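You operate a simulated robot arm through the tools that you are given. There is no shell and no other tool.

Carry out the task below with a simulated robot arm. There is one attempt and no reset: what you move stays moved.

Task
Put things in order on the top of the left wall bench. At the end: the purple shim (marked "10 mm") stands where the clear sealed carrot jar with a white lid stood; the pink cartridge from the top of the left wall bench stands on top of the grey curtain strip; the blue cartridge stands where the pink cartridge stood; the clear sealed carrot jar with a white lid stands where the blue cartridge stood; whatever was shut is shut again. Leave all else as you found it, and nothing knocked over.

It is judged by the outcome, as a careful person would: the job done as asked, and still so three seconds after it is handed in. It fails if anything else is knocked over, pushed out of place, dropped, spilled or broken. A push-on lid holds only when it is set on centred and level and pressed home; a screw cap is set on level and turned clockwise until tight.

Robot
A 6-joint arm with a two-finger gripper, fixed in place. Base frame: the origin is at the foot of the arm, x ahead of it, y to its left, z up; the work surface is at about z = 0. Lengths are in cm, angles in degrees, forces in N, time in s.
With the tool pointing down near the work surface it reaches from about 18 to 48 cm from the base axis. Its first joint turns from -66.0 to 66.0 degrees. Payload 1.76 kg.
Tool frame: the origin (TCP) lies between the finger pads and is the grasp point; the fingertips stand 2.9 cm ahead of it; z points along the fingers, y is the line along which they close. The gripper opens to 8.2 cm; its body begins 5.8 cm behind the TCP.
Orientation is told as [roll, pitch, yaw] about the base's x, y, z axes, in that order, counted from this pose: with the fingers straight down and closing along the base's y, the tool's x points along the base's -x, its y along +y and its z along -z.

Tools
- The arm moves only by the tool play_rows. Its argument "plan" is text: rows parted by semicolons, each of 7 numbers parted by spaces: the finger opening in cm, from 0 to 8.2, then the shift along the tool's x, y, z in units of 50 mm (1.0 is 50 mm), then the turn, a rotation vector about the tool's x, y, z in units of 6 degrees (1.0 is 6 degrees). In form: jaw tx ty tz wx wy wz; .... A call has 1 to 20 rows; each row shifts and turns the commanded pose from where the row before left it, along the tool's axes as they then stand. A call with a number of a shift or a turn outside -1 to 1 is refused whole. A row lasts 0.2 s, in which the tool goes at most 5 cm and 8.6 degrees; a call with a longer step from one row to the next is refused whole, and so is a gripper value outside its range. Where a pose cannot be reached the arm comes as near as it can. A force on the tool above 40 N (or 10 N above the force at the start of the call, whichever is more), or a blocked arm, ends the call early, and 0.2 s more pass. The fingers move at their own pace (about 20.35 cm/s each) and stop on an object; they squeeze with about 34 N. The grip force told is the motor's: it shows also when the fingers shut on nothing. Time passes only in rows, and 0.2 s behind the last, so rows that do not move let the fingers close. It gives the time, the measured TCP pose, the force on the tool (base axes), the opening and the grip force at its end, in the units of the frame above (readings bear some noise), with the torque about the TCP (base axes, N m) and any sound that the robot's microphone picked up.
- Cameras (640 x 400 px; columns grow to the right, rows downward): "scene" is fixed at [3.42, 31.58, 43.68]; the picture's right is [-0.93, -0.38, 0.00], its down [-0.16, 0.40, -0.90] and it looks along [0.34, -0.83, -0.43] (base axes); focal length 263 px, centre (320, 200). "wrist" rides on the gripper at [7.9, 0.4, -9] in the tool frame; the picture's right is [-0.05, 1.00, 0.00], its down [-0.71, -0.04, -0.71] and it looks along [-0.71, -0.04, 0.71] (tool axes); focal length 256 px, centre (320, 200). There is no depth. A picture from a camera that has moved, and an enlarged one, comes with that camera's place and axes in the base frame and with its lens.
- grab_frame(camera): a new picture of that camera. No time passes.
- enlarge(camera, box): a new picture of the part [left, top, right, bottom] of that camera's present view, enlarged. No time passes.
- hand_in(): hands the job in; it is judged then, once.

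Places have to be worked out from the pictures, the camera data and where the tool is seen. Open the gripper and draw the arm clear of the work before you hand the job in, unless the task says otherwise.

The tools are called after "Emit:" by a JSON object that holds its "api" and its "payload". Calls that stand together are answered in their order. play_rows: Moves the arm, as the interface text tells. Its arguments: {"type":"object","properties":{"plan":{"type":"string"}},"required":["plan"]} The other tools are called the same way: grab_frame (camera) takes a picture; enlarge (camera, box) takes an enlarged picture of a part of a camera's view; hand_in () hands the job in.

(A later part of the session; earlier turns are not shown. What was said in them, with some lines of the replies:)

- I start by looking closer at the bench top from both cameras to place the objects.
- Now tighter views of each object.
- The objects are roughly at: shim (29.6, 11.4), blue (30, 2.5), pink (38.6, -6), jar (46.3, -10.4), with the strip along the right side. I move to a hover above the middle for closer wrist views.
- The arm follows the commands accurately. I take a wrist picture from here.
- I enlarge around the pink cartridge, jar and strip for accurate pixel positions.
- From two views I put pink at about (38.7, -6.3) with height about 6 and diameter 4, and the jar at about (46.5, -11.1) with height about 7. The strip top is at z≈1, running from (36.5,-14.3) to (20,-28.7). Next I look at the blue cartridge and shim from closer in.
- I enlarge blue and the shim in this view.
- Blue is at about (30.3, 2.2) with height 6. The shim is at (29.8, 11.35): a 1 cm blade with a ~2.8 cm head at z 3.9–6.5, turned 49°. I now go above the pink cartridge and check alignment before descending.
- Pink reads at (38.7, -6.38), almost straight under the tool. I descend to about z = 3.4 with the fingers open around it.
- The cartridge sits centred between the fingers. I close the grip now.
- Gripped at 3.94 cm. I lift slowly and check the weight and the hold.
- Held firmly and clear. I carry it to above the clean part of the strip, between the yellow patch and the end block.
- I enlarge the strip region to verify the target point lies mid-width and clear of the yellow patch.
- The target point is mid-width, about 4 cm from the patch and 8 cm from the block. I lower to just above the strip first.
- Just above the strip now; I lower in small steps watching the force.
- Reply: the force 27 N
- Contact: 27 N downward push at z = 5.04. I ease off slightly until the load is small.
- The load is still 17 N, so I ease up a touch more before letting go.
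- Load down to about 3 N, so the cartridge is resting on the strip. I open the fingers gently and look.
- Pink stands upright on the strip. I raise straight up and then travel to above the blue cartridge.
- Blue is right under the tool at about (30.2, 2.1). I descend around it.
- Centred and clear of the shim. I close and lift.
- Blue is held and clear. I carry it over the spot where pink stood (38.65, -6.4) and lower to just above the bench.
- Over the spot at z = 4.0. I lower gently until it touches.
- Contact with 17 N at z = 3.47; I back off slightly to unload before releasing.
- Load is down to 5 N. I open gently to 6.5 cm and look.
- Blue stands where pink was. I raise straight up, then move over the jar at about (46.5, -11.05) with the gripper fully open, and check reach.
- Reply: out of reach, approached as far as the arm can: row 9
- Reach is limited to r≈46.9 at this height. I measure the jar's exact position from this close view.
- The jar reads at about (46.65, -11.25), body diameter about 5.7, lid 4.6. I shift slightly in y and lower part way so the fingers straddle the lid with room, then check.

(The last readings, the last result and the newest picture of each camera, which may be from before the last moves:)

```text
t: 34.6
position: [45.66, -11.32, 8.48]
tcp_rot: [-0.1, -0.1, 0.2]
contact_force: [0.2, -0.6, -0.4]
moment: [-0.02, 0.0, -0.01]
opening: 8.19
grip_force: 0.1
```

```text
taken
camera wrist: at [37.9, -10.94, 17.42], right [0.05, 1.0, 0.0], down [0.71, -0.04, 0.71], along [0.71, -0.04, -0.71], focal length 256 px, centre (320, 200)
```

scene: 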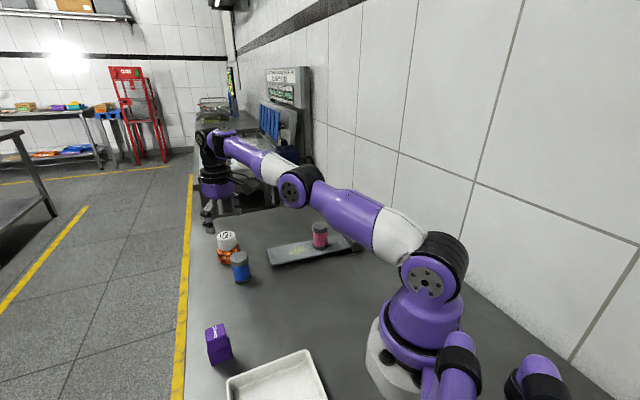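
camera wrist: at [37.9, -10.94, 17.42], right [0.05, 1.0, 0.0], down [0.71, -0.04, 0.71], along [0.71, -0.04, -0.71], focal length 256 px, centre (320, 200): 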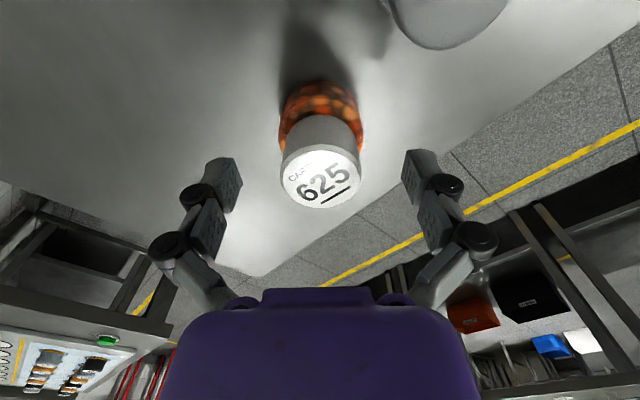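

The jar is centred between the fingers. I lower to z≈3.5 and then move forward as far as needed (about 0.9 cm).

Emit:
{"api": "play_rows", "payload": {"plan": "8.2 0 0 0.3 0 0 0; 8.2 0 0 0.3 0 0 0; 8.2 0 0 0.25 0 0 0; 8.2 0 0 0.14 0 0 0; 8.2 0 0 0 0 0 0; 8.2 -0.09 0 0 0 0 0; 8.2 -0.09 0 0 0 0 0; 8.2 0 0 0 0 0 0; 8.2 0 0 0 0 0 0"}}

Emit:
{"api": "grab_frame", "payload": {"camera": "wrist"}}

Emit:
{"api": "enlarge", "payload": {"camera": "scene", "box": [190, 180, 270, 290]}}

```text
t: 36.6
position: [46.63, -11.17, 3.47]
tcp_rot: [0.0, -0.3, 0.1]
contact_force: [0.1, 0.2, -0.3]
moment: [0.0, 0.01, -0.01]
opening: 8.23
grip_force: 0.0
```

```text
taken
camera wrist: at [38.82, -10.96, 12.42], right [0.05, 1.0, 0.0], down [0.71, -0.04, 0.71], along [0.71, -0.04, -0.71], focal length 256 px, centre (320, 200)
```

wrist: 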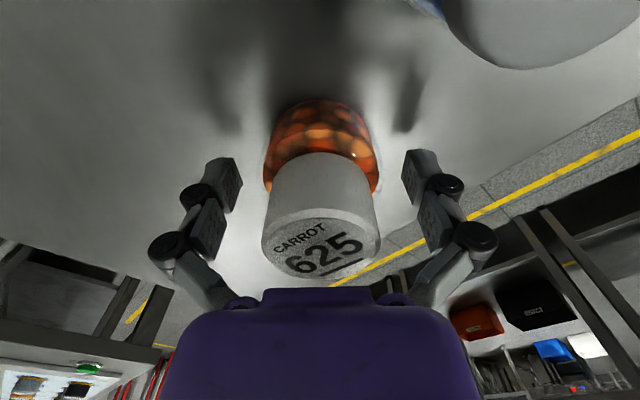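

```text
3.64 times, centred on (230, 235) of scene
camera zoom: at [3.42, 31.58, 43.68], right [-0.93, -0.38, 0.0], down [-0.16, 0.4, -0.9], along [0.34, -0.83, -0.43], focal length 956 px, centre (647, 73)
```

zoom: 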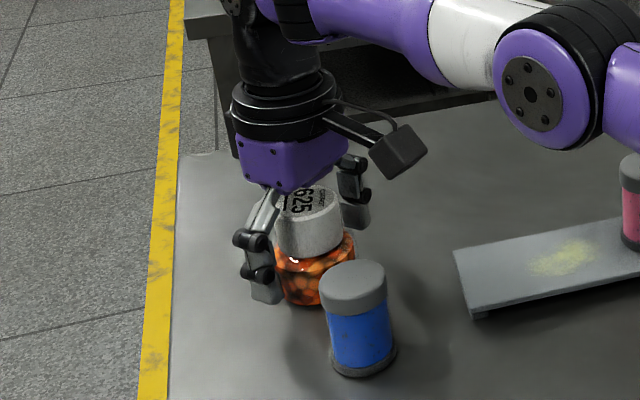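

At (46.63, -11.17, 3.47) the jar is centred in the grip. I close gently on the body below the lid.

Emit:
{"api": "play_rows", "payload": {"plan": "7.2 0 0 0 0 0 0; 6.5 0 0 0 0 0 0; 6 0 0 0 0 0 0; 5.5 0 0 0 0 0 0; 4.5 0 0 0 0 0 0; 4.5 0 0 0 0 0 0; 4.5 0 0 0 0 0 0"}}

Emit:
{"api": "grab_frame", "payload": {"camera": "wrist"}}

Emit:
{"api": "enlarge", "payload": {"camera": "scene", "box": [190, 180, 270, 290]}}

```text
t: 38.2
position: [46.6, -11.29, 3.58]
tcp_rot: [0.0, -0.1, 0.0]
contact_force: [-1.9, 1.6, 5.2]
moment: [0.07, 0.06, 0.11]
opening: 5.87
grip_force: 34.2
```

```text
taken
camera wrist: at [38.82, -10.96, 12.45], right [0.05, 1.0, 0.0], down [0.7, -0.04, 0.71], along [0.71, -0.04, -0.71], focal length 256 px, centre (320, 200)
```

wrist: 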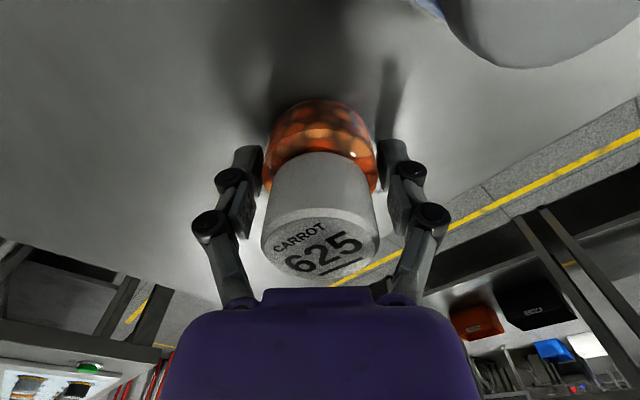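

```text
3.64 times, centred on (230, 235) of scene
camera zoom: at [3.41, 31.58, 43.68], right [-0.93, -0.38, 0.0], down [-0.16, 0.4, -0.9], along [0.34, -0.83, -0.43], focal length 956 px, centre (647, 73)
```

zoom: 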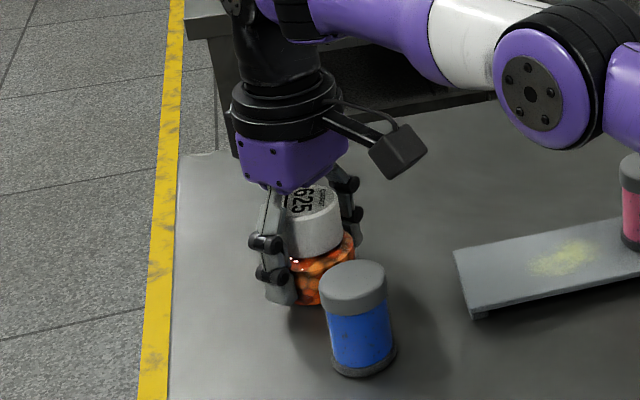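

Gripped at 5.87 cm on the body. I lift straight first, then up while retreating because reach shrinks with height.

Emit:
{"api": "play_rows", "payload": {"plan": "4.5 0 0 -0.05 0 0 0; 4.5 0 0 -0.15 0 0 0; 4.5 0.1 0 -0.3 0 0 0; 4.5 0.15 0 -0.4 0 0 0; 4.5 0.15 0 -0.4 0 0 0; 4.5 0.1 0 -0.4 0 0 0; 4.5 0 0 -0.4 0 0 0; 4.5 0 0 0 0 0 0; 4.5 0 0 0 0 0 0"}}

Emit:
{"api": "grab_frame", "payload": {"camera": "wrist"}}

Emit:
{"api": "grab_frame", "payload": {"camera": "scene"}}

```text
t: 40.2
position: [44.11, -11.31, 14.08]
tcp_rot: [0.0, -0.1, 0.1]
contact_force: [-0.2, -0.3, -2.1]
moment: [0.02, 0.0, 0.04]
opening: 5.88
grip_force: 34.2
```

```text
taken
camera wrist: at [36.25, -10.91, 22.98], right [0.05, 1.0, 0.0], down [0.71, -0.04, 0.71], along [0.71, -0.04, -0.71], focal length 256 px, centre (320, 200)
```

wrist: 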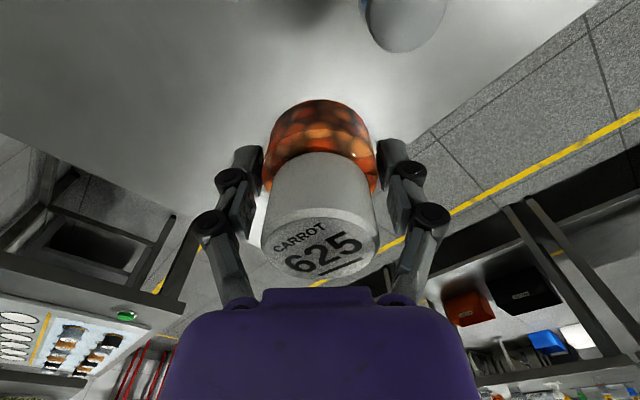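

```text
taken
```

scene: 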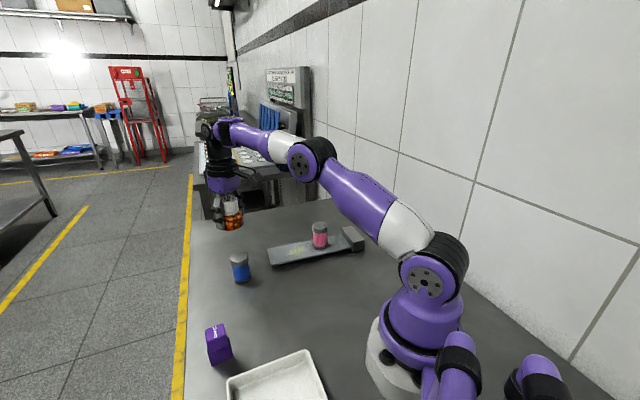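

Jar held upright. I carry it to above the spot where blue stood (30.2, 2.13).

Emit:
{"api": "play_rows", "payload": {"plan": "4.5 0.3 0.3 0 0 0 0; 4.5 0.55 0.53 0 0 0 0; 4.5 0.55 0.53 0 0 0 0; 4.5 0.55 0.53 0 0 0 0; 4.5 0.55 0.53 0 0 0 0; 4.5 0.28 0.27 0 0 0 0; 4.5 0 0 0 0 0 0; 4.5 0 0 0 0 0 0"}}

Emit:
{"api": "grab_frame", "payload": {"camera": "wrist"}}

Emit:
{"api": "grab_frame", "payload": {"camera": "scene"}}

```text
t: 42.0
position: [30.02, 2.05, 13.93]
tcp_rot: [0.1, -0.1, 0.1]
contact_force: [-0.4, 0.2, -3.9]
moment: [0.0, -0.01, -0.01]
opening: 5.89
grip_force: 33.9
```

```text
taken
camera wrist: at [22.34, 2.44, 22.95], right [0.05, 1.0, 0.0], down [0.71, -0.04, 0.71], along [0.71, -0.04, -0.71], focal length 256 px, centre (320, 200)
```

wrist: 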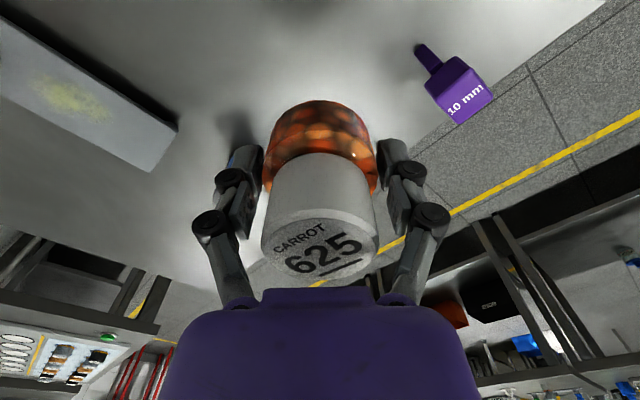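

```text
taken
```

scene: 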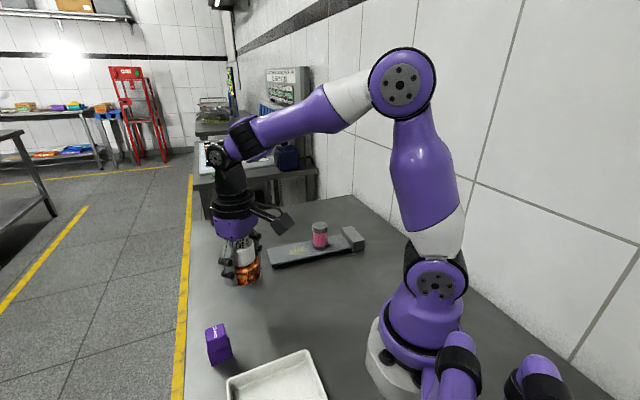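

On target. I lower to just above the bench.

Emit:
{"api": "play_rows", "payload": {"plan": "4.5 -0.01 0.01 0.4 0 0 0; 4.5 0 0 0.5 0 0 0; 4.5 0 0 0.5 0 0 0; 4.5 0 0 0.35 0 0 0; 4.5 0 0 0.15 0 0 0; 4.5 0 0 0.06 0 0 0; 4.5 0 0 0 0 0 0; 4.5 0 0 0 0 0 0"}}

```text
t: 43.8
position: [30.13, 2.1, 4.36]
tcp_rot: [0.0, -0.1, 0.1]
contact_force: [0.7, -0.5, -2.8]
moment: [-0.01, -0.02, 0.0]
opening: 5.85
grip_force: 33.7
```

At z = 4.36 with no contact; continuing down in small steps.

Emit:
{"api": "play_rows", "payload": {"plan": "4.5 0 0 0.04 0 0 0; 4.5 0 0 0.04 0 0 0; 4.5 0 0 0.03 0 0 0; 4.5 0 0 0.02 0 0 0; 4.5 0 0 0 0 0 0"}}

```text
t: 45.0
position: [30.13, 2.25, 3.61]
tcp_rot: [0.0, -0.1, 0.1]
contact_force: [-0.2, -0.2, -3.9]
moment: [0.0, -0.04, 0.02]
opening: 5.89
grip_force: 34.1
```

Nearly there (z = 3.61, still hanging). A few finer steps to contact.

Emit:
{"api": "play_rows", "payload": {"plan": "4.5 0 0 0.01 0 0 0; 4.5 0 0 0.01 0 0 0; 4.5 0 0 0.005 0 0 0; 4.5 0 0 0 0 0 0"}}

```text
t: 46.0
position: [30.21, 2.21, 3.48]
tcp_rot: [0.1, 0.0, 0.2]
contact_force: [-11.1, -0.8, 25.6]
moment: [0.02, 0.16, 0.18]
opening: 5.9
grip_force: 33.8
```

Contact made with 26 N; I ease up slightly before releasing.

Emit:
{"api": "play_rows", "payload": {"plan": "4.5 0 0 -0.012 0 0 0; 4.5 0 0 -0.01 0 0 0; 4.5 0 0 0 0 0 0"}}

```text
t: 46.8
position: [30.17, 2.07, 3.52]
tcp_rot: [0.1, 0.1, -0.1]
contact_force: [-0.8, 0.1, -3.5]
moment: [-0.01, -0.01, 0.02]
opening: 5.87
grip_force: 34.2
```

Now it hangs free by a hair; I lower a hair to touch, then release gently.

Emit:
{"api": "play_rows", "payload": {"plan": "4.5 0 0 0.009 0 0 0; 4.5 0 0 0 0 0 0; 4.5 0 0 0 0 0 0"}}

```text
t: 47.6
position: [30.24, 2.11, 3.52]
tcp_rot: [-0.1, 0.0, 0.1]
contact_force: [0.0, -0.5, -2.5]
moment: [-0.02, 0.01, 0.01]
opening: 5.88
grip_force: 34.3
```

Practically touching. I open gently to 7.3 cm and look.

Emit:
{"api": "play_rows", "payload": {"plan": "6 0 0 0 0 0 0; 6.2 0 0 0 0 0 0; 6.6 0 0 0 0 0 0; 7 0 0 0 0 0 0; 7.4 0 0 0 0 0 0; 7.4 0 0 0 0 0 0"}}

Emit:
{"api": "grab_frame", "payload": {"camera": "wrist"}}

Emit:
{"api": "enlarge", "payload": {"camera": "scene", "box": [190, 230, 290, 370]}}

```text
t: 49.0
position: [30.25, 2.21, 3.58]
tcp_rot: [0.0, -0.1, 0.1]
contact_force: [-0.2, 0.2, -1.1]
moment: [-0.01, 0.01, -0.03]
opening: 7.39
grip_force: 0.1
```

```text
taken
camera wrist: at [22.43, 2.51, 12.44], right [0.05, 1.0, 0.0], down [0.71, -0.04, 0.71], along [0.71, -0.04, -0.71], focal length 256 px, centre (320, 200)
```

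wrist: 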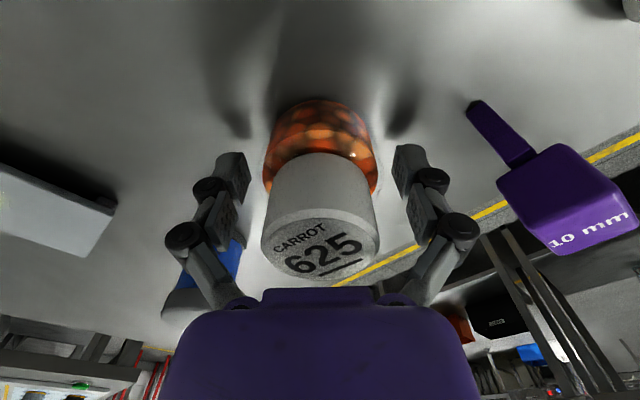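

```text
2.86 times, centred on (240, 300) of scene
camera zoom: at [3.42, 31.58, 43.68], right [-0.93, -0.38, 0.0], down [-0.16, 0.4, -0.9], along [0.34, -0.83, -0.43], focal length 751 px, centre (549, -86)
```

zoom: 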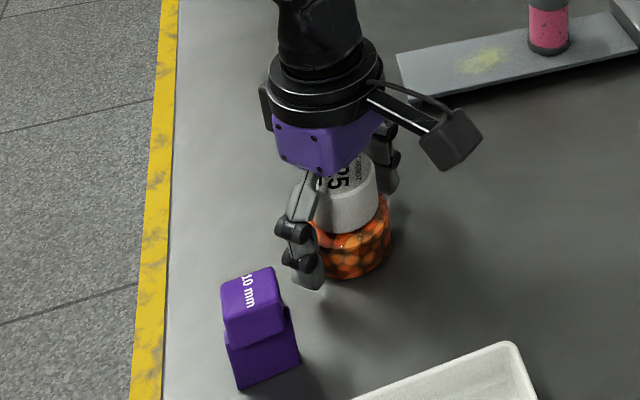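

The jar stands upright where blue was. I raise straight up, move over the shim and turn the tool 49° so the fingers close across the blade's thin direction.

Emit:
{"api": "play_rows", "payload": {"plan": "7.4 0 0 -0.2 0 0 0; 7.4 0 0 -0.5 0 0 0; 7.4 0 0 -0.6 0 0 0; 7.4 0 0 -0.8 0 0 0; 6.5 0.02 0.5 0 0 0 0; 6.5 0.03 0.7 0 0 0 0; 6 0.04 0.62 0 0 0 0; 6 0 0 0 0 0 -0.9; 6 0 0 0 0 0 -0.9; 6 0 0 0 0 0 -0.9; 6 0 0 0 0 0 -0.9; 6 0 0 0 0 0 -0.9; 6 0 0 0 0 0 -0.9; 6 0 0 0 0 0 -0.9; 6 0 0 0 0 0 -0.9; 6 0 0 0 0 0 -0.96; 6 0 0 0 0 0 0; 6 0 0 0 0 0 0"}}

Emit:
{"api": "grab_frame", "payload": {"camera": "wrist"}}

Emit:
{"api": "grab_frame", "payload": {"camera": "scene"}}

```text
t: 52.8
position: [29.91, 11.13, 14.06]
tcp_rot: [0.1, -0.1, 49.1]
contact_force: [-0.3, 0.3, -0.2]
moment: [-0.01, -0.02, 0.0]
opening: 6.0
grip_force: 0.1
```

```text
taken
camera wrist: at [24.35, 5.46, 22.96], right [-0.72, 0.69, 0.0], down [0.49, 0.51, 0.71], along [0.49, 0.51, -0.71], focal length 256 px, centre (320, 200)
```

wrist: 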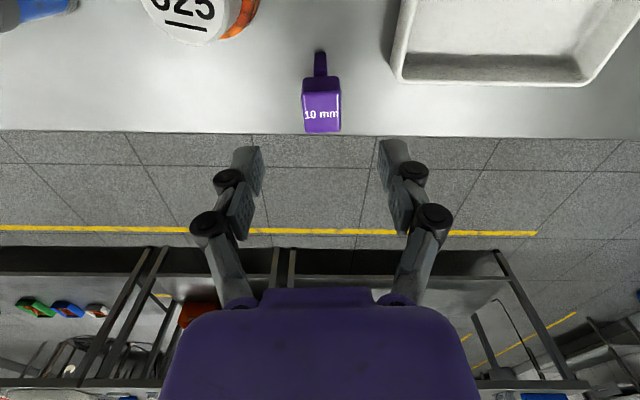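

```text
taken
```

scene: 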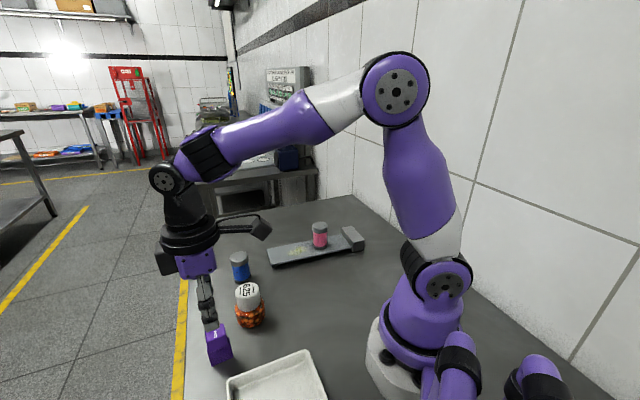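

I enlarge the shim view to check alignment of head and blade with the fingers.

Emit:
{"api": "enlarge", "payload": {"camera": "wrist", "box": [260, 30, 380, 150]}}

Emit:
{"api": "enlarge", "payload": {"camera": "scene", "box": [180, 280, 280, 380]}}

```text
3.33 times, centred on (320, 90) of wrist
camera zoom: at [24.35, 5.46, 22.96], right [-0.72, 0.69, 0.0], down [0.49, 0.51, 0.71], along [0.49, 0.51, -0.71], focal length 853 px, centre (320, 567)
```

zoom: 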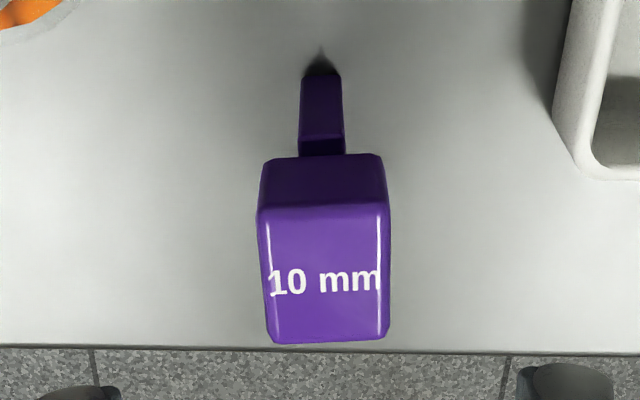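

```text
4.00 times, centred on (230, 330) of scene
camera zoom: at [3.42, 31.58, 43.68], right [-0.93, -0.38, 0.0], down [-0.16, 0.4, -0.9], along [0.34, -0.83, -0.43], focal length 1052 px, centre (680, -320)
```

zoom: 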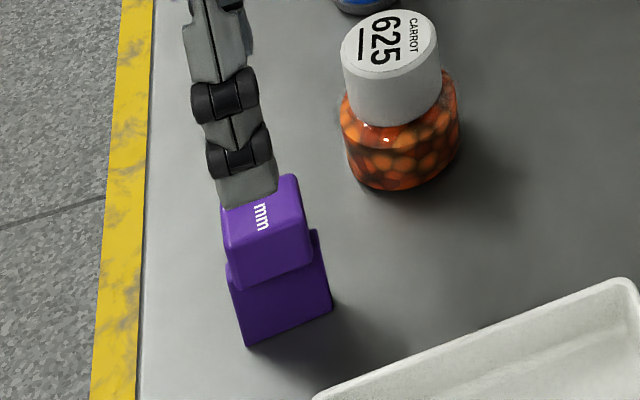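

The shim head is centred within 0.15 cm and its faces are parallel to the fingers; the tray rim stays >1 cm away with a 4.6 cm opening. I descend to z≈4.6 with the shim slightly outward of the TCP, to help reach later.

Emit:
{"api": "play_rows", "payload": {"plan": "4.6 0.05 0.024 0.4 0 0 0; 4.6 0 0 0.4 0 0 0; 4.6 0 0 0.4 0 0 0; 4.6 0 0 0.2 0 0 0; 4.6 0 0 0 0 0 0; 4.6 0 0 0 0 0 0"}}

Emit:
{"api": "grab_frame", "payload": {"camera": "wrist"}}

Emit:
{"api": "enlarge", "payload": {"camera": "scene", "box": [180, 280, 280, 380]}}

```text
t: 54.2
position: [29.4, 11.15, 7.03]
tcp_rot: [0.0, -0.1, 49.0]
contact_force: [-0.2, -1.1, -0.2]
moment: [0.01, 0.01, 0.0]
opening: 4.62
grip_force: 0.1
```

```text
taken
camera wrist: at [24.1, 5.38, 15.95], right [-0.72, 0.69, 0.0], down [0.49, 0.51, 0.71], along [0.49, 0.51, -0.71], focal length 256 px, centre (320, 200)
```

wrist: 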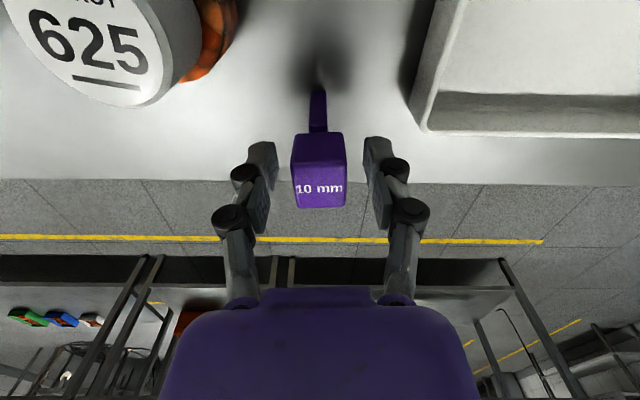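

```text
4.00 times, centred on (230, 330) of scene
camera zoom: at [3.42, 31.58, 43.68], right [-0.93, -0.38, 0.0], down [-0.16, 0.4, -0.9], along [0.34, -0.83, -0.43], focal length 1052 px, centre (680, -320)
```

zoom: 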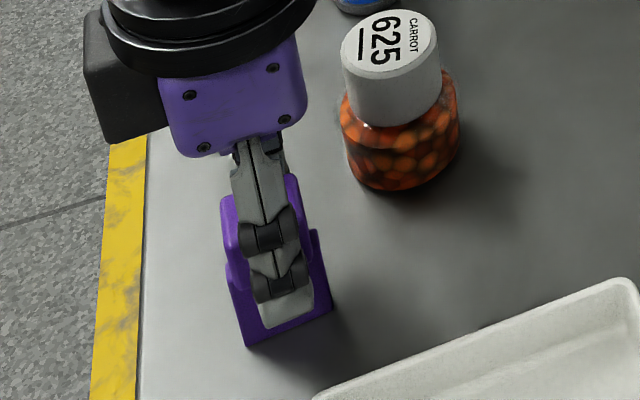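

Fingers straddle the head evenly. I go down the remaining 2.4 cm and close.

Emit:
{"api": "play_rows", "payload": {"plan": "4.6 0 0 0.2 0 0 0; 4.6 0 0 0.2 0 0 0; 4.6 0 0 0.08 0 0 0; 4.6 0 0 0 0 0 0; 3.6 0 0 0 0 0 0; 3 0 0 0 0 0 0; 2.6 0 0 0 0 0 0; 2 0 0 0 0 0 0; 2 0 0 0 0 0 0; 2 0 0 0 0 0 0"}}

Emit:
{"api": "grab_frame", "payload": {"camera": "wrist"}}

Emit:
{"api": "enlarge", "payload": {"camera": "scene", "box": [180, 280, 280, 380]}}

```text
t: 56.4
position: [29.53, 11.05, 4.64]
tcp_rot: [0.0, -0.1, 49.1]
contact_force: [-0.2, 0.2, -0.7]
moment: [0.02, -0.03, 0.02]
opening: 2.31
grip_force: 34.1
```

```text
taken
camera wrist: at [24.13, 5.35, 13.56], right [-0.72, 0.69, 0.0], down [0.49, 0.51, 0.71], along [0.49, 0.51, -0.71], focal length 256 px, centre (320, 200)
```

wrist: 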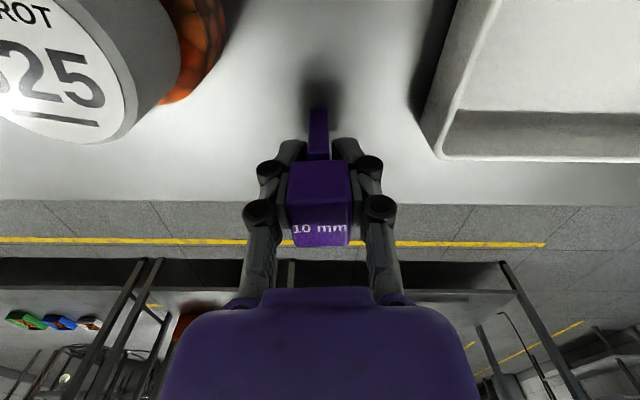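

```text
4.00 times, centred on (230, 330) of scene
camera zoom: at [3.42, 31.58, 43.68], right [-0.93, -0.38, 0.0], down [-0.16, 0.4, -0.9], along [0.34, -0.83, -0.43], focal length 1052 px, centre (680, -320)
```

zoom: 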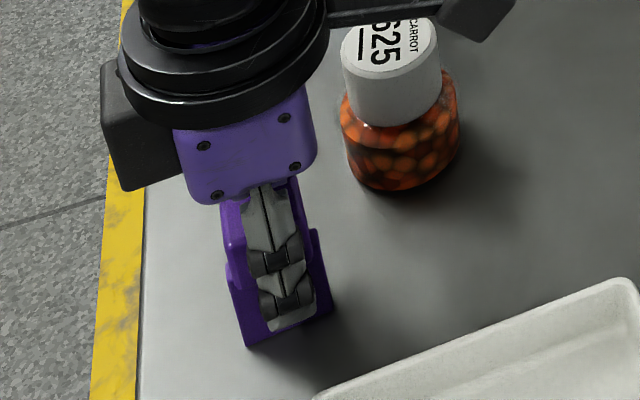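

The shim is gripped on its head (opening 2.31). I lift it straight up first and check it stays upright.

Emit:
{"api": "play_rows", "payload": {"plan": "2 0 0 -0.06 0 0 0; 2 0 0 -0.15 0 0 0; 2 0 0 -0.4 0 0 0; 2 0 0 -0.5 0 0 0; 2 0 0 -0.5 0 0 0; 2 0 0 -0.3 0 0 0; 2 0 0 0 0 0 0; 2 0 0 0 0 0 0"}}

Emit:
{"api": "grab_frame", "payload": {"camera": "wrist"}}

Emit:
{"api": "grab_frame", "payload": {"camera": "scene"}}

```text
t: 58.2
position: [29.61, 11.18, 14.18]
tcp_rot: [0.0, -0.1, 49.0]
contact_force: [0.6, 0.2, -0.1]
moment: [0.0, 0.0, 0.0]
opening: 2.33
grip_force: 33.9
```

```text
taken
camera wrist: at [24.15, 5.32, 23.09], right [-0.72, 0.69, 0.0], down [0.49, 0.51, 0.71], along [0.49, 0.51, -0.71], focal length 256 px, centre (320, 200)
```

wrist: 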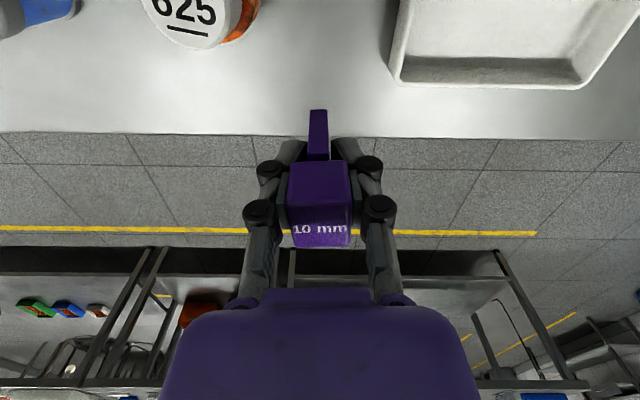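

```text
taken
```

scene: 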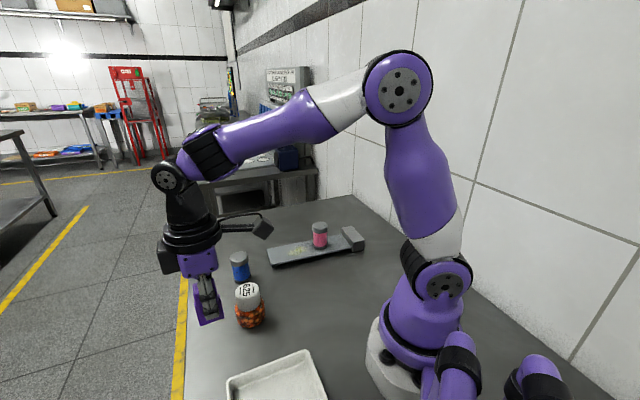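

The shim hangs straight. I enlarge it to measure its offset in the hand, then turn and carry.

Emit:
{"api": "enlarge", "payload": {"camera": "wrist", "box": [260, 100, 380, 260]}}

Emit:
{"api": "enlarge", "payload": {"camera": "scene", "box": [170, 230, 250, 340]}}

```text
2.50 times, centred on (320, 180) of wrist
camera zoom: at [24.15, 5.32, 23.09], right [-0.72, 0.69, 0.0], down [0.49, 0.51, 0.71], along [0.49, 0.51, -0.71], focal length 640 px, centre (320, 250)
```

zoom: 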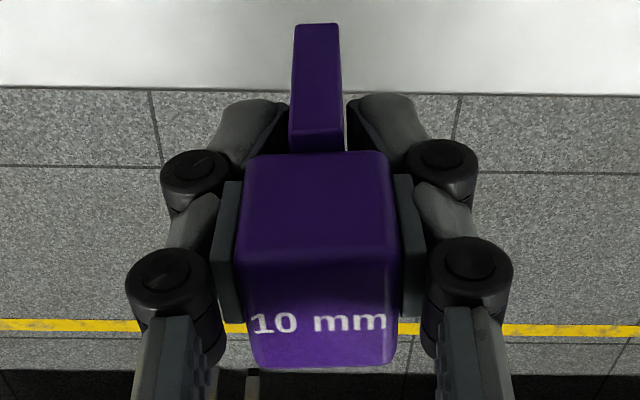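

```text
3.64 times, centred on (210, 285) of scene
camera zoom: at [3.42, 31.58, 43.68], right [-0.93, -0.38, 0.0], down [-0.16, 0.4, -0.9], along [0.34, -0.83, -0.43], focal length 956 px, centre (720, -109)
```

zoom: 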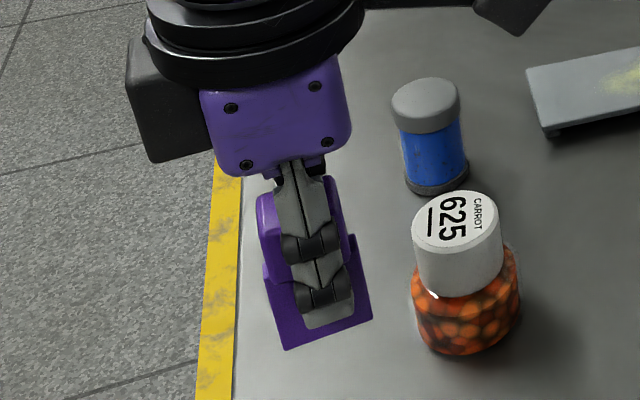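

The shim centre sits about 0.4 cm outward of the TCP. I turn the tool back to yaw 0 and carry it to (44, -11.25) at height, short of the jar's old spot.

Emit:
{"api": "play_rows", "payload": {"plan": "2 0 0 0 0 0 0.5; 2 0 0 0 0 0 0.9; 2 0 0 0 0 0 0.9; 2 0 0 0 0 0 0.9; 2 0 0 0 0 0 0.9; 2 0 0 0 0 0 0.9; 2 0 0 0 0 0 0.9; 2 0 0 0 0 0 0.9; 2 0 0 0 0 0 0.9; 2 0 0 0 0 0 0.47; 2 -0.3 -0.45 0 0 0 0; 2 -0.5 -0.75 0 0 0 0; 2 -0.5 -0.75 0 0 0 0; 2 -0.5 -0.75 0 0 0 0; 2 -0.5 -0.75 0 0 0 0; 2 -0.4 -0.7 0 0 0 0; 2 -0.17 -0.33 0 0 0 0; 2 0 0 0 0 0 0; 2 0 0 0 0 0 0"}}

Emit:
{"api": "grab_frame", "payload": {"camera": "wrist"}}

Emit:
{"api": "grab_frame", "payload": {"camera": "scene"}}

```text
t: 62.2
position: [43.96, -11.25, 14.22]
tcp_rot: [-0.1, -0.2, 0.1]
contact_force: [-0.2, 0.4, -0.8]
moment: [0.01, 0.0, 0.02]
opening: 2.34
grip_force: 33.3
```

```text
taken
camera wrist: at [36.06, -10.94, 23.1], right [0.05, 1.0, 0.0], down [0.71, -0.04, 0.71], along [0.71, -0.04, -0.71], focal length 256 px, centre (320, 200)
```

wrist: 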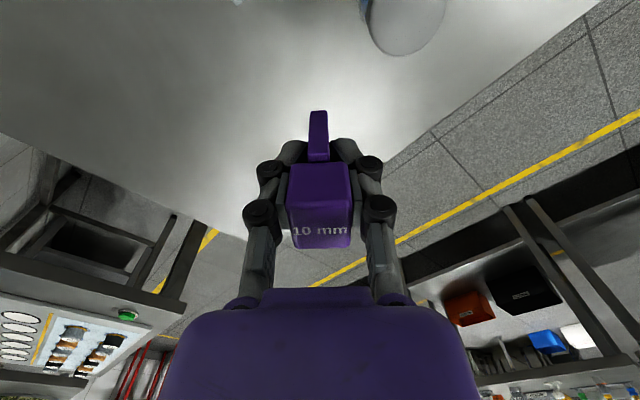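

```text
taken
```

scene: 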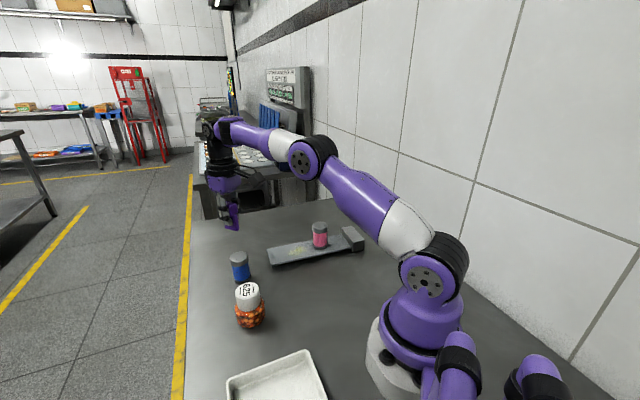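

I descend to just above the bench while extending to (46.3, -11.25).

Emit:
{"api": "play_rows", "payload": {"plan": "2 0 0 0.4 0 0 0; 2 0 0 0.4 0 0 0; 2 -0.1 0 0.3 0 0 0; 2 -0.15 0 0.25 0 0 0; 2 -0.15 0 0.2 0 0 0; 2 -0.068 0 0.15 0 0 0; 2 0 0 0.06 0 0 0; 2 0 0 0 0 0 0; 2 0 0 0 0 0 0"}}

Emit:
{"api": "grab_frame", "payload": {"camera": "wrist"}}

Emit:
{"api": "enlarge", "payload": {"camera": "scene", "box": [190, 180, 270, 290]}}

```text
t: 64.2
position: [46.17, -11.35, 5.36]
tcp_rot: [0.0, -0.1, 0.1]
contact_force: [-0.5, 0.7, -0.9]
moment: [0.01, 0.03, 0.0]
opening: 2.36
grip_force: 34.6
```

```text
taken
camera wrist: at [38.41, -10.9, 14.31], right [0.05, 1.0, 0.0], down [0.71, -0.04, 0.71], along [0.71, -0.04, -0.71], focal length 256 px, centre (320, 200)
```

wrist: 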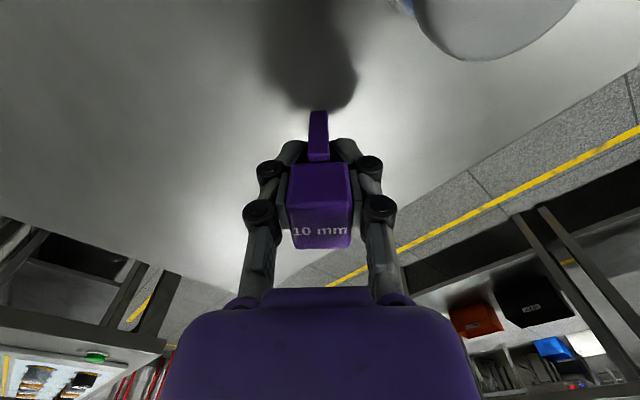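

```text
3.64 times, centred on (230, 235) of scene
camera zoom: at [3.42, 31.58, 43.68], right [-0.93, -0.38, 0.0], down [-0.16, 0.4, -0.9], along [0.34, -0.83, -0.43], focal length 956 px, centre (647, 73)
```

zoom: 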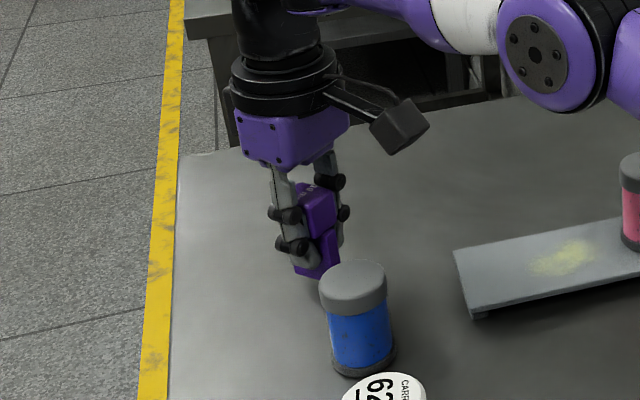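

At z = 5.36; I lower in small steps to contact (expected at about 4.6).

Emit:
{"api": "play_rows", "payload": {"plan": "2 -0.01 0 0.04 0 0 0; 2 0 0 0.04 0 0 0; 2 0 0 0.03 0 0 0; 2 0 0 0.01 0 0 0; 2 0 0 0 0 0 0"}}

```text
t: 65.4
position: [46.31, -11.21, 4.78]
tcp_rot: [-0.1, -0.1, 0.0]
contact_force: [0.0, -0.3, -0.1]
moment: [0.0, -0.01, 0.0]
opening: 2.37
grip_force: 33.6
```

No contact yet at z = 4.78; finer steps.

Emit:
{"api": "play_rows", "payload": {"plan": "2 0 0 0.01 0 0 0; 2 0 0 0.01 0 0 0; 2 0 0 0.01 0 0 0; 2 0 0 0 0 0 0"}}

```text
t: 66.4
position: [46.3, -11.24, 4.59]
tcp_rot: [0.0, 0.0, -0.1]
contact_force: [-0.9, -0.5, -0.4]
moment: [0.03, 0.01, 0.02]
opening: 2.35
grip_force: 34.0
```

Still no load at z≈4.59; a few more 0.3–0.5 mm steps.

Emit:
{"api": "play_rows", "payload": {"plan": "2 0 0 0.008 0 0 0; 2 0 0 0.006 0 0 0; 2 0 0 0 0 0 0"}}

```text
t: 67.2
position: [46.31, -11.13, 4.62]
tcp_rot: [0.0, -0.2, 0.0]
contact_force: [0.4, 0.0, -0.3]
moment: [-0.02, 0.02, 0.01]
opening: 2.34
grip_force: 34.0
```

No load yet; continuing with small steps.

Emit:
{"api": "play_rows", "payload": {"plan": "2 0 0 0.008 0 0 0; 2 0 0 0.006 0 0 0; 2 0 0 0 0 0 0"}}

```text
t: 68.0
position: [46.3, -11.28, 4.47]
tcp_rot: [-0.1, -0.2, -0.1]
contact_force: [-0.3, 0.2, -0.4]
moment: [0.01, 0.05, 0.01]
opening: 2.34
grip_force: 34.4
```

I check the picture for the gap under the blade before going lower.

Emit:
{"api": "enlarge", "payload": {"camera": "wrist", "box": [250, 60, 390, 170]}}

Emit:
{"api": "enlarge", "payload": {"camera": "scene", "box": [205, 210, 260, 270]}}

```text
3.64 times, centred on (320, 115) of wrist
camera zoom: at [38.46, -10.86, 13.45], right [0.05, 1.0, 0.0], down [0.71, -0.04, 0.71], along [0.71, -0.04, -0.71], focal length 931 px, centre (320, 509)
```

zoom: 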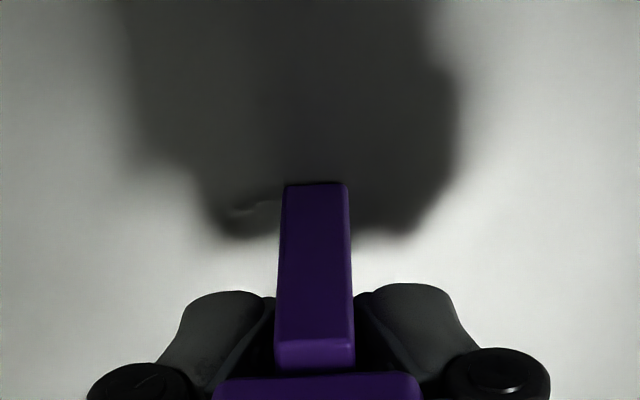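

```text
6.67 times, centred on (232, 240) of scene
camera zoom: at [3.42, 31.58, 43.68], right [-0.93, -0.38, 0.0], down [-0.16, 0.4, -0.9], along [0.34, -0.83, -0.43], focal length 1753 px, centre (903, -67)
```

zoom: 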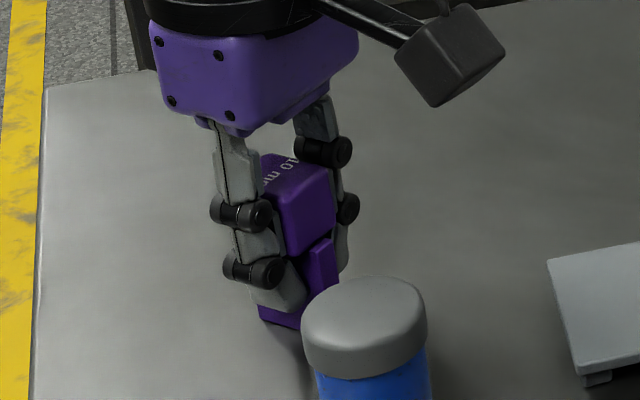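

A small gap likely remains. I continue down in half-millimetre steps.

Emit:
{"api": "play_rows", "payload": {"plan": "2 0 0 0.008 0 0 0; 2 0 0 0.008 0 0 0; 2 0 0 0 0 0 0"}}

```text
t: 68.8
position: [46.28, -11.21, 4.46]
tcp_rot: [0.0, -0.2, 0.0]
contact_force: [-4.7, 2.1, 17.3]
moment: [0.06, 0.23, -0.01]
opening: 2.34
grip_force: 33.7
```

Contact with 17 N. I ease off slightly.

Emit:
{"api": "play_rows", "payload": {"plan": "2 0 0 -0.01 0 0 0; 2 0 0 0 0 0 0; 2 0 0 0 0 0 0"}}

```text
t: 69.6
position: [46.35, -11.3, 4.47]
tcp_rot: [0.0, -0.2, 0.0]
contact_force: [0.9, 0.9, 17.2]
moment: [0.03, 0.02, 0.02]
opening: 2.35
grip_force: 33.9
```

Emit:
{"api": "play_rows", "payload": {"plan": "2 0 0 -0.012 0 0 0; 2 0 0 0 0 0 0; 2 0 0 0 0 0 0"}}

```text
t: 70.4
position: [46.29, -11.22, 4.46]
tcp_rot: [-0.1, -0.1, 0.0]
contact_force: [2.9, 0.3, 7.8]
moment: [0.0, -0.2, 0.01]
opening: 2.34
grip_force: 33.6
```

Load is 7.8 N; one more tiny lift before release.

Emit:
{"api": "play_rows", "payload": {"plan": "2 0 0 -0.008 0 0 0; 2 0 0 0 0 0 0; 2 0 0 0 0 0 0"}}

```text
t: 71.2
position: [46.26, -11.2, 4.47]
tcp_rot: [0.1, 0.0, 0.0]
contact_force: [0.0, 0.7, 1.2]
moment: [-0.03, 0.01, 0.0]
opening: 2.36
grip_force: 33.6
```

Nearly unloaded (1.2 N) while just touching. I open the fingers slowly and symmetrically.

Emit:
{"api": "play_rows", "payload": {"plan": "2.5 0 0 0 0 0 0; 2.7 0 0 0 0 0 0; 3 0 0 0 0 0 0; 3.5 0 0 0 0 0 0; 4 0 0 0 0 0 0; 4.6 0 0 0 0 0 0; 5.2 0 0 0 0 0 0; 5.2 0 0 0 0 0 0"}}

Emit:
{"api": "grab_frame", "payload": {"camera": "wrist"}}

Emit:
{"api": "enlarge", "payload": {"camera": "scene", "box": [205, 210, 260, 270]}}

```text
t: 73.0
position: [46.3, -11.28, 4.57]
tcp_rot: [0.0, 0.0, 0.0]
contact_force: [0.9, -0.6, 0.3]
moment: [0.02, 0.01, 0.01]
opening: 5.21
grip_force: 0.0
```

```text
taken
camera wrist: at [38.48, -10.89, 13.48], right [0.05, 1.0, 0.0], down [0.71, -0.04, 0.71], along [0.71, -0.04, -0.71], focal length 256 px, centre (320, 200)
```

wrist: 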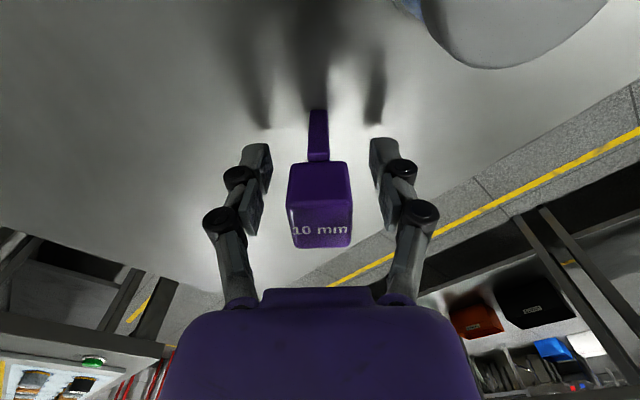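

```text
6.67 times, centred on (232, 240) of scene
camera zoom: at [3.42, 31.58, 43.68], right [-0.93, -0.38, 0.0], down [-0.16, 0.4, -0.9], along [0.34, -0.83, -0.43], focal length 1753 px, centre (903, -67)
```

zoom: 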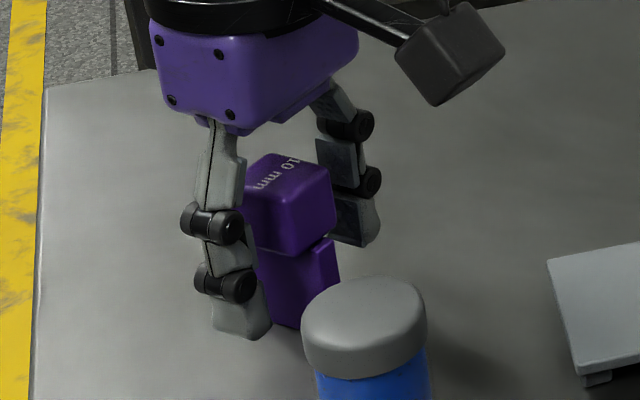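

The shim stands freely. I rise straight, then back and up, clear of everything.

Emit:
{"api": "play_rows", "payload": {"plan": "5.2 0 0 -0.1 0 0 0; 5.2 0 0 -0.3 0 0 0; 5.2 0 0 -0.4 0 0 0; 5.2 0.1 0 -0.4 0 0 0; 5.2 0.2 0 -0.4 0 0 0; 5.2 0.3 0 -0.5 0 0 0; 5.2 0.5 0 -0.6 0 0 0; 5.2 0.6 0 -0.6 0 0 0; 5.2 0.7 0 -0.6 0 0 0; 5.2 0.7 0 -0.6 0 0 0; 5.2 0.7 0 -0.5 0 0 0; 5.2 0.7 0 -0.4 0 0 0; 5.2 0 0 0 0 0 0; 5.2 0 0 0 0 0 0"}}

Emit:
{"api": "grab_frame", "payload": {"camera": "wrist"}}

Emit:
{"api": "grab_frame", "payload": {"camera": "scene"}}

```text
t: 76.0
position: [23.68, -11.25, 31.59]
tcp_rot: [0.0, -0.1, 0.0]
contact_force: [0.4, 0.5, 0.3]
moment: [-0.01, 0.05, 0.02]
opening: 5.23
grip_force: 0.0
```

```text
taken
camera wrist: at [15.86, -10.94, 40.47], right [0.05, 1.0, 0.0], down [0.71, -0.04, 0.71], along [0.71, -0.04, -0.71], focal length 256 px, centre (320, 200)
```

wrist: 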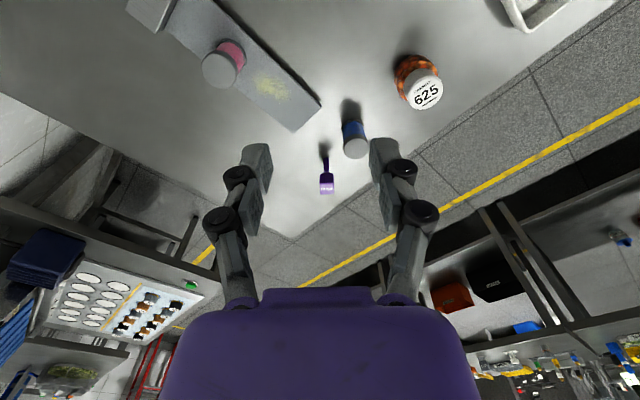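

```text
taken
```

scene: 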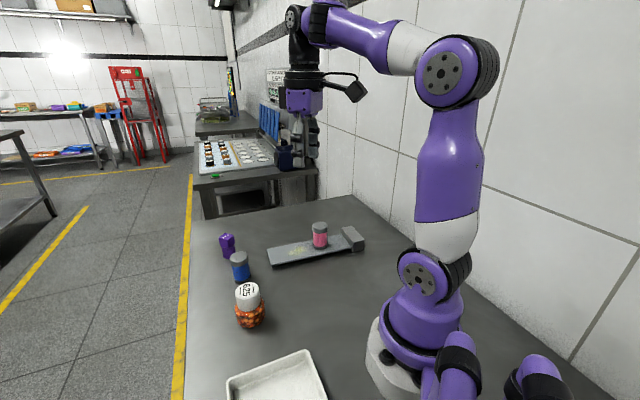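

All is in place in the overview. I take a last close look at every object before handing in.

Emit:
{"api": "enlarge", "payload": {"camera": "scene", "box": [200, 220, 280, 340]}}

Emit:
{"api": "enlarge", "payload": {"camera": "scene", "box": [260, 210, 375, 280]}}

Emit:
{"api": "enlarge", "payload": {"camera": "wrist", "box": [180, 0, 460, 200]}}

```text
3.33 times, centred on (240, 280) of scene
camera zoom: at [3.42, 31.58, 43.68], right [-0.93, -0.38, 0.0], down [-0.16, 0.4, -0.9], along [0.34, -0.83, -0.43], focal length 877 px, centre (587, -67)
```

zoom: 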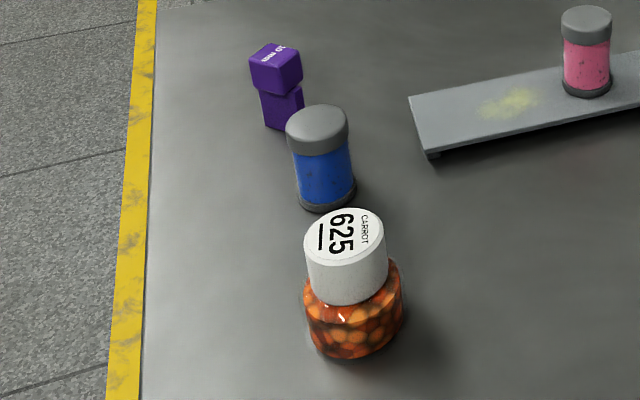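

```text
5.57 times, centred on (318, 245) of scene
camera zoom: at [3.42, 31.58, 43.68], right [-0.93, -0.38, 0.0], down [-0.16, 0.4, -0.9], along [0.34, -0.83, -0.43], focal length 1464 px, centre (334, -50)
```

zoom: 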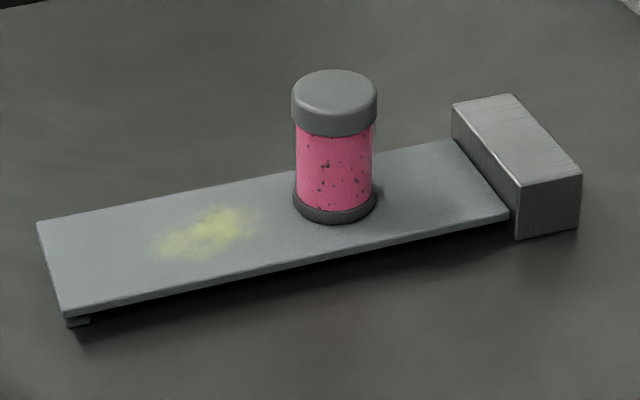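

```text
2.00 times, centred on (320, 100) of wrist
camera zoom: at [15.86, -10.94, 40.47], right [0.05, 1.0, 0.0], down [0.71, -0.04, 0.71], along [0.71, -0.04, -0.71], focal length 512 px, centre (320, 400)
```

zoom: 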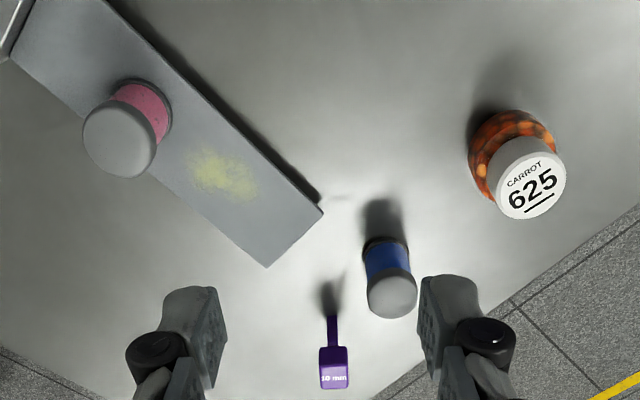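

Everything stands upright in its assigned place, and the strip, tray and jar lid are undisturbed. I open the gripper fully, clear of the work.

Emit:
{"api": "play_rows", "payload": {"plan": "8.2 0 0 0 0 0 0; 8.2 0 0 0 0 0 0; 8.2 0 0 0 0 0 0"}}

```text
t: 76.8
position: [23.69, -11.28, 31.52]
tcp_rot: [-0.1, -0.1, -0.1]
contact_force: [0.4, -0.2, 0.8]
moment: [0.02, 0.0, -0.02]
opening: 8.22
grip_force: 0.1
```

The arm is clear and the gripper is open, so I hand the job in.

Emit:
{"api": "hand_in", "payload": {}}

```text
The job is handed in.
```

I moved all four objects to their places and handed the job in. The final camera views showed each one upright.

| Object | Now stands | Position (cm) |
|---|---|---|
| Pink cartridge | on the grey curtain strip, on the clean part between the yellow patch and the end block | about (25.8, -23.7) |
| Blue cartridge | where the pink cartridge stood | about (38.7, -6.4) |
| Carrot jar | where the blue cartridge stood, lid still on | about (30.2, 2.1) |
| Purple shim | where the carrot jar stood, on its blade | about (46.7, -11.3) |

- **Accuracy:** I estimated the original spots from the camera pictures, so each placement could be off by a few millimetres.
- **Shim direction:** it is turned about 49° from how it first stood, because I set it down with the gripper square to the robot.
- **Lids and caps:** I never opened anything, so nothing needed shutting again.
- **Surroundings:** the strip showed no movement when I compared pictures from before and after. The tray was not touched, and nothing was knocked over.
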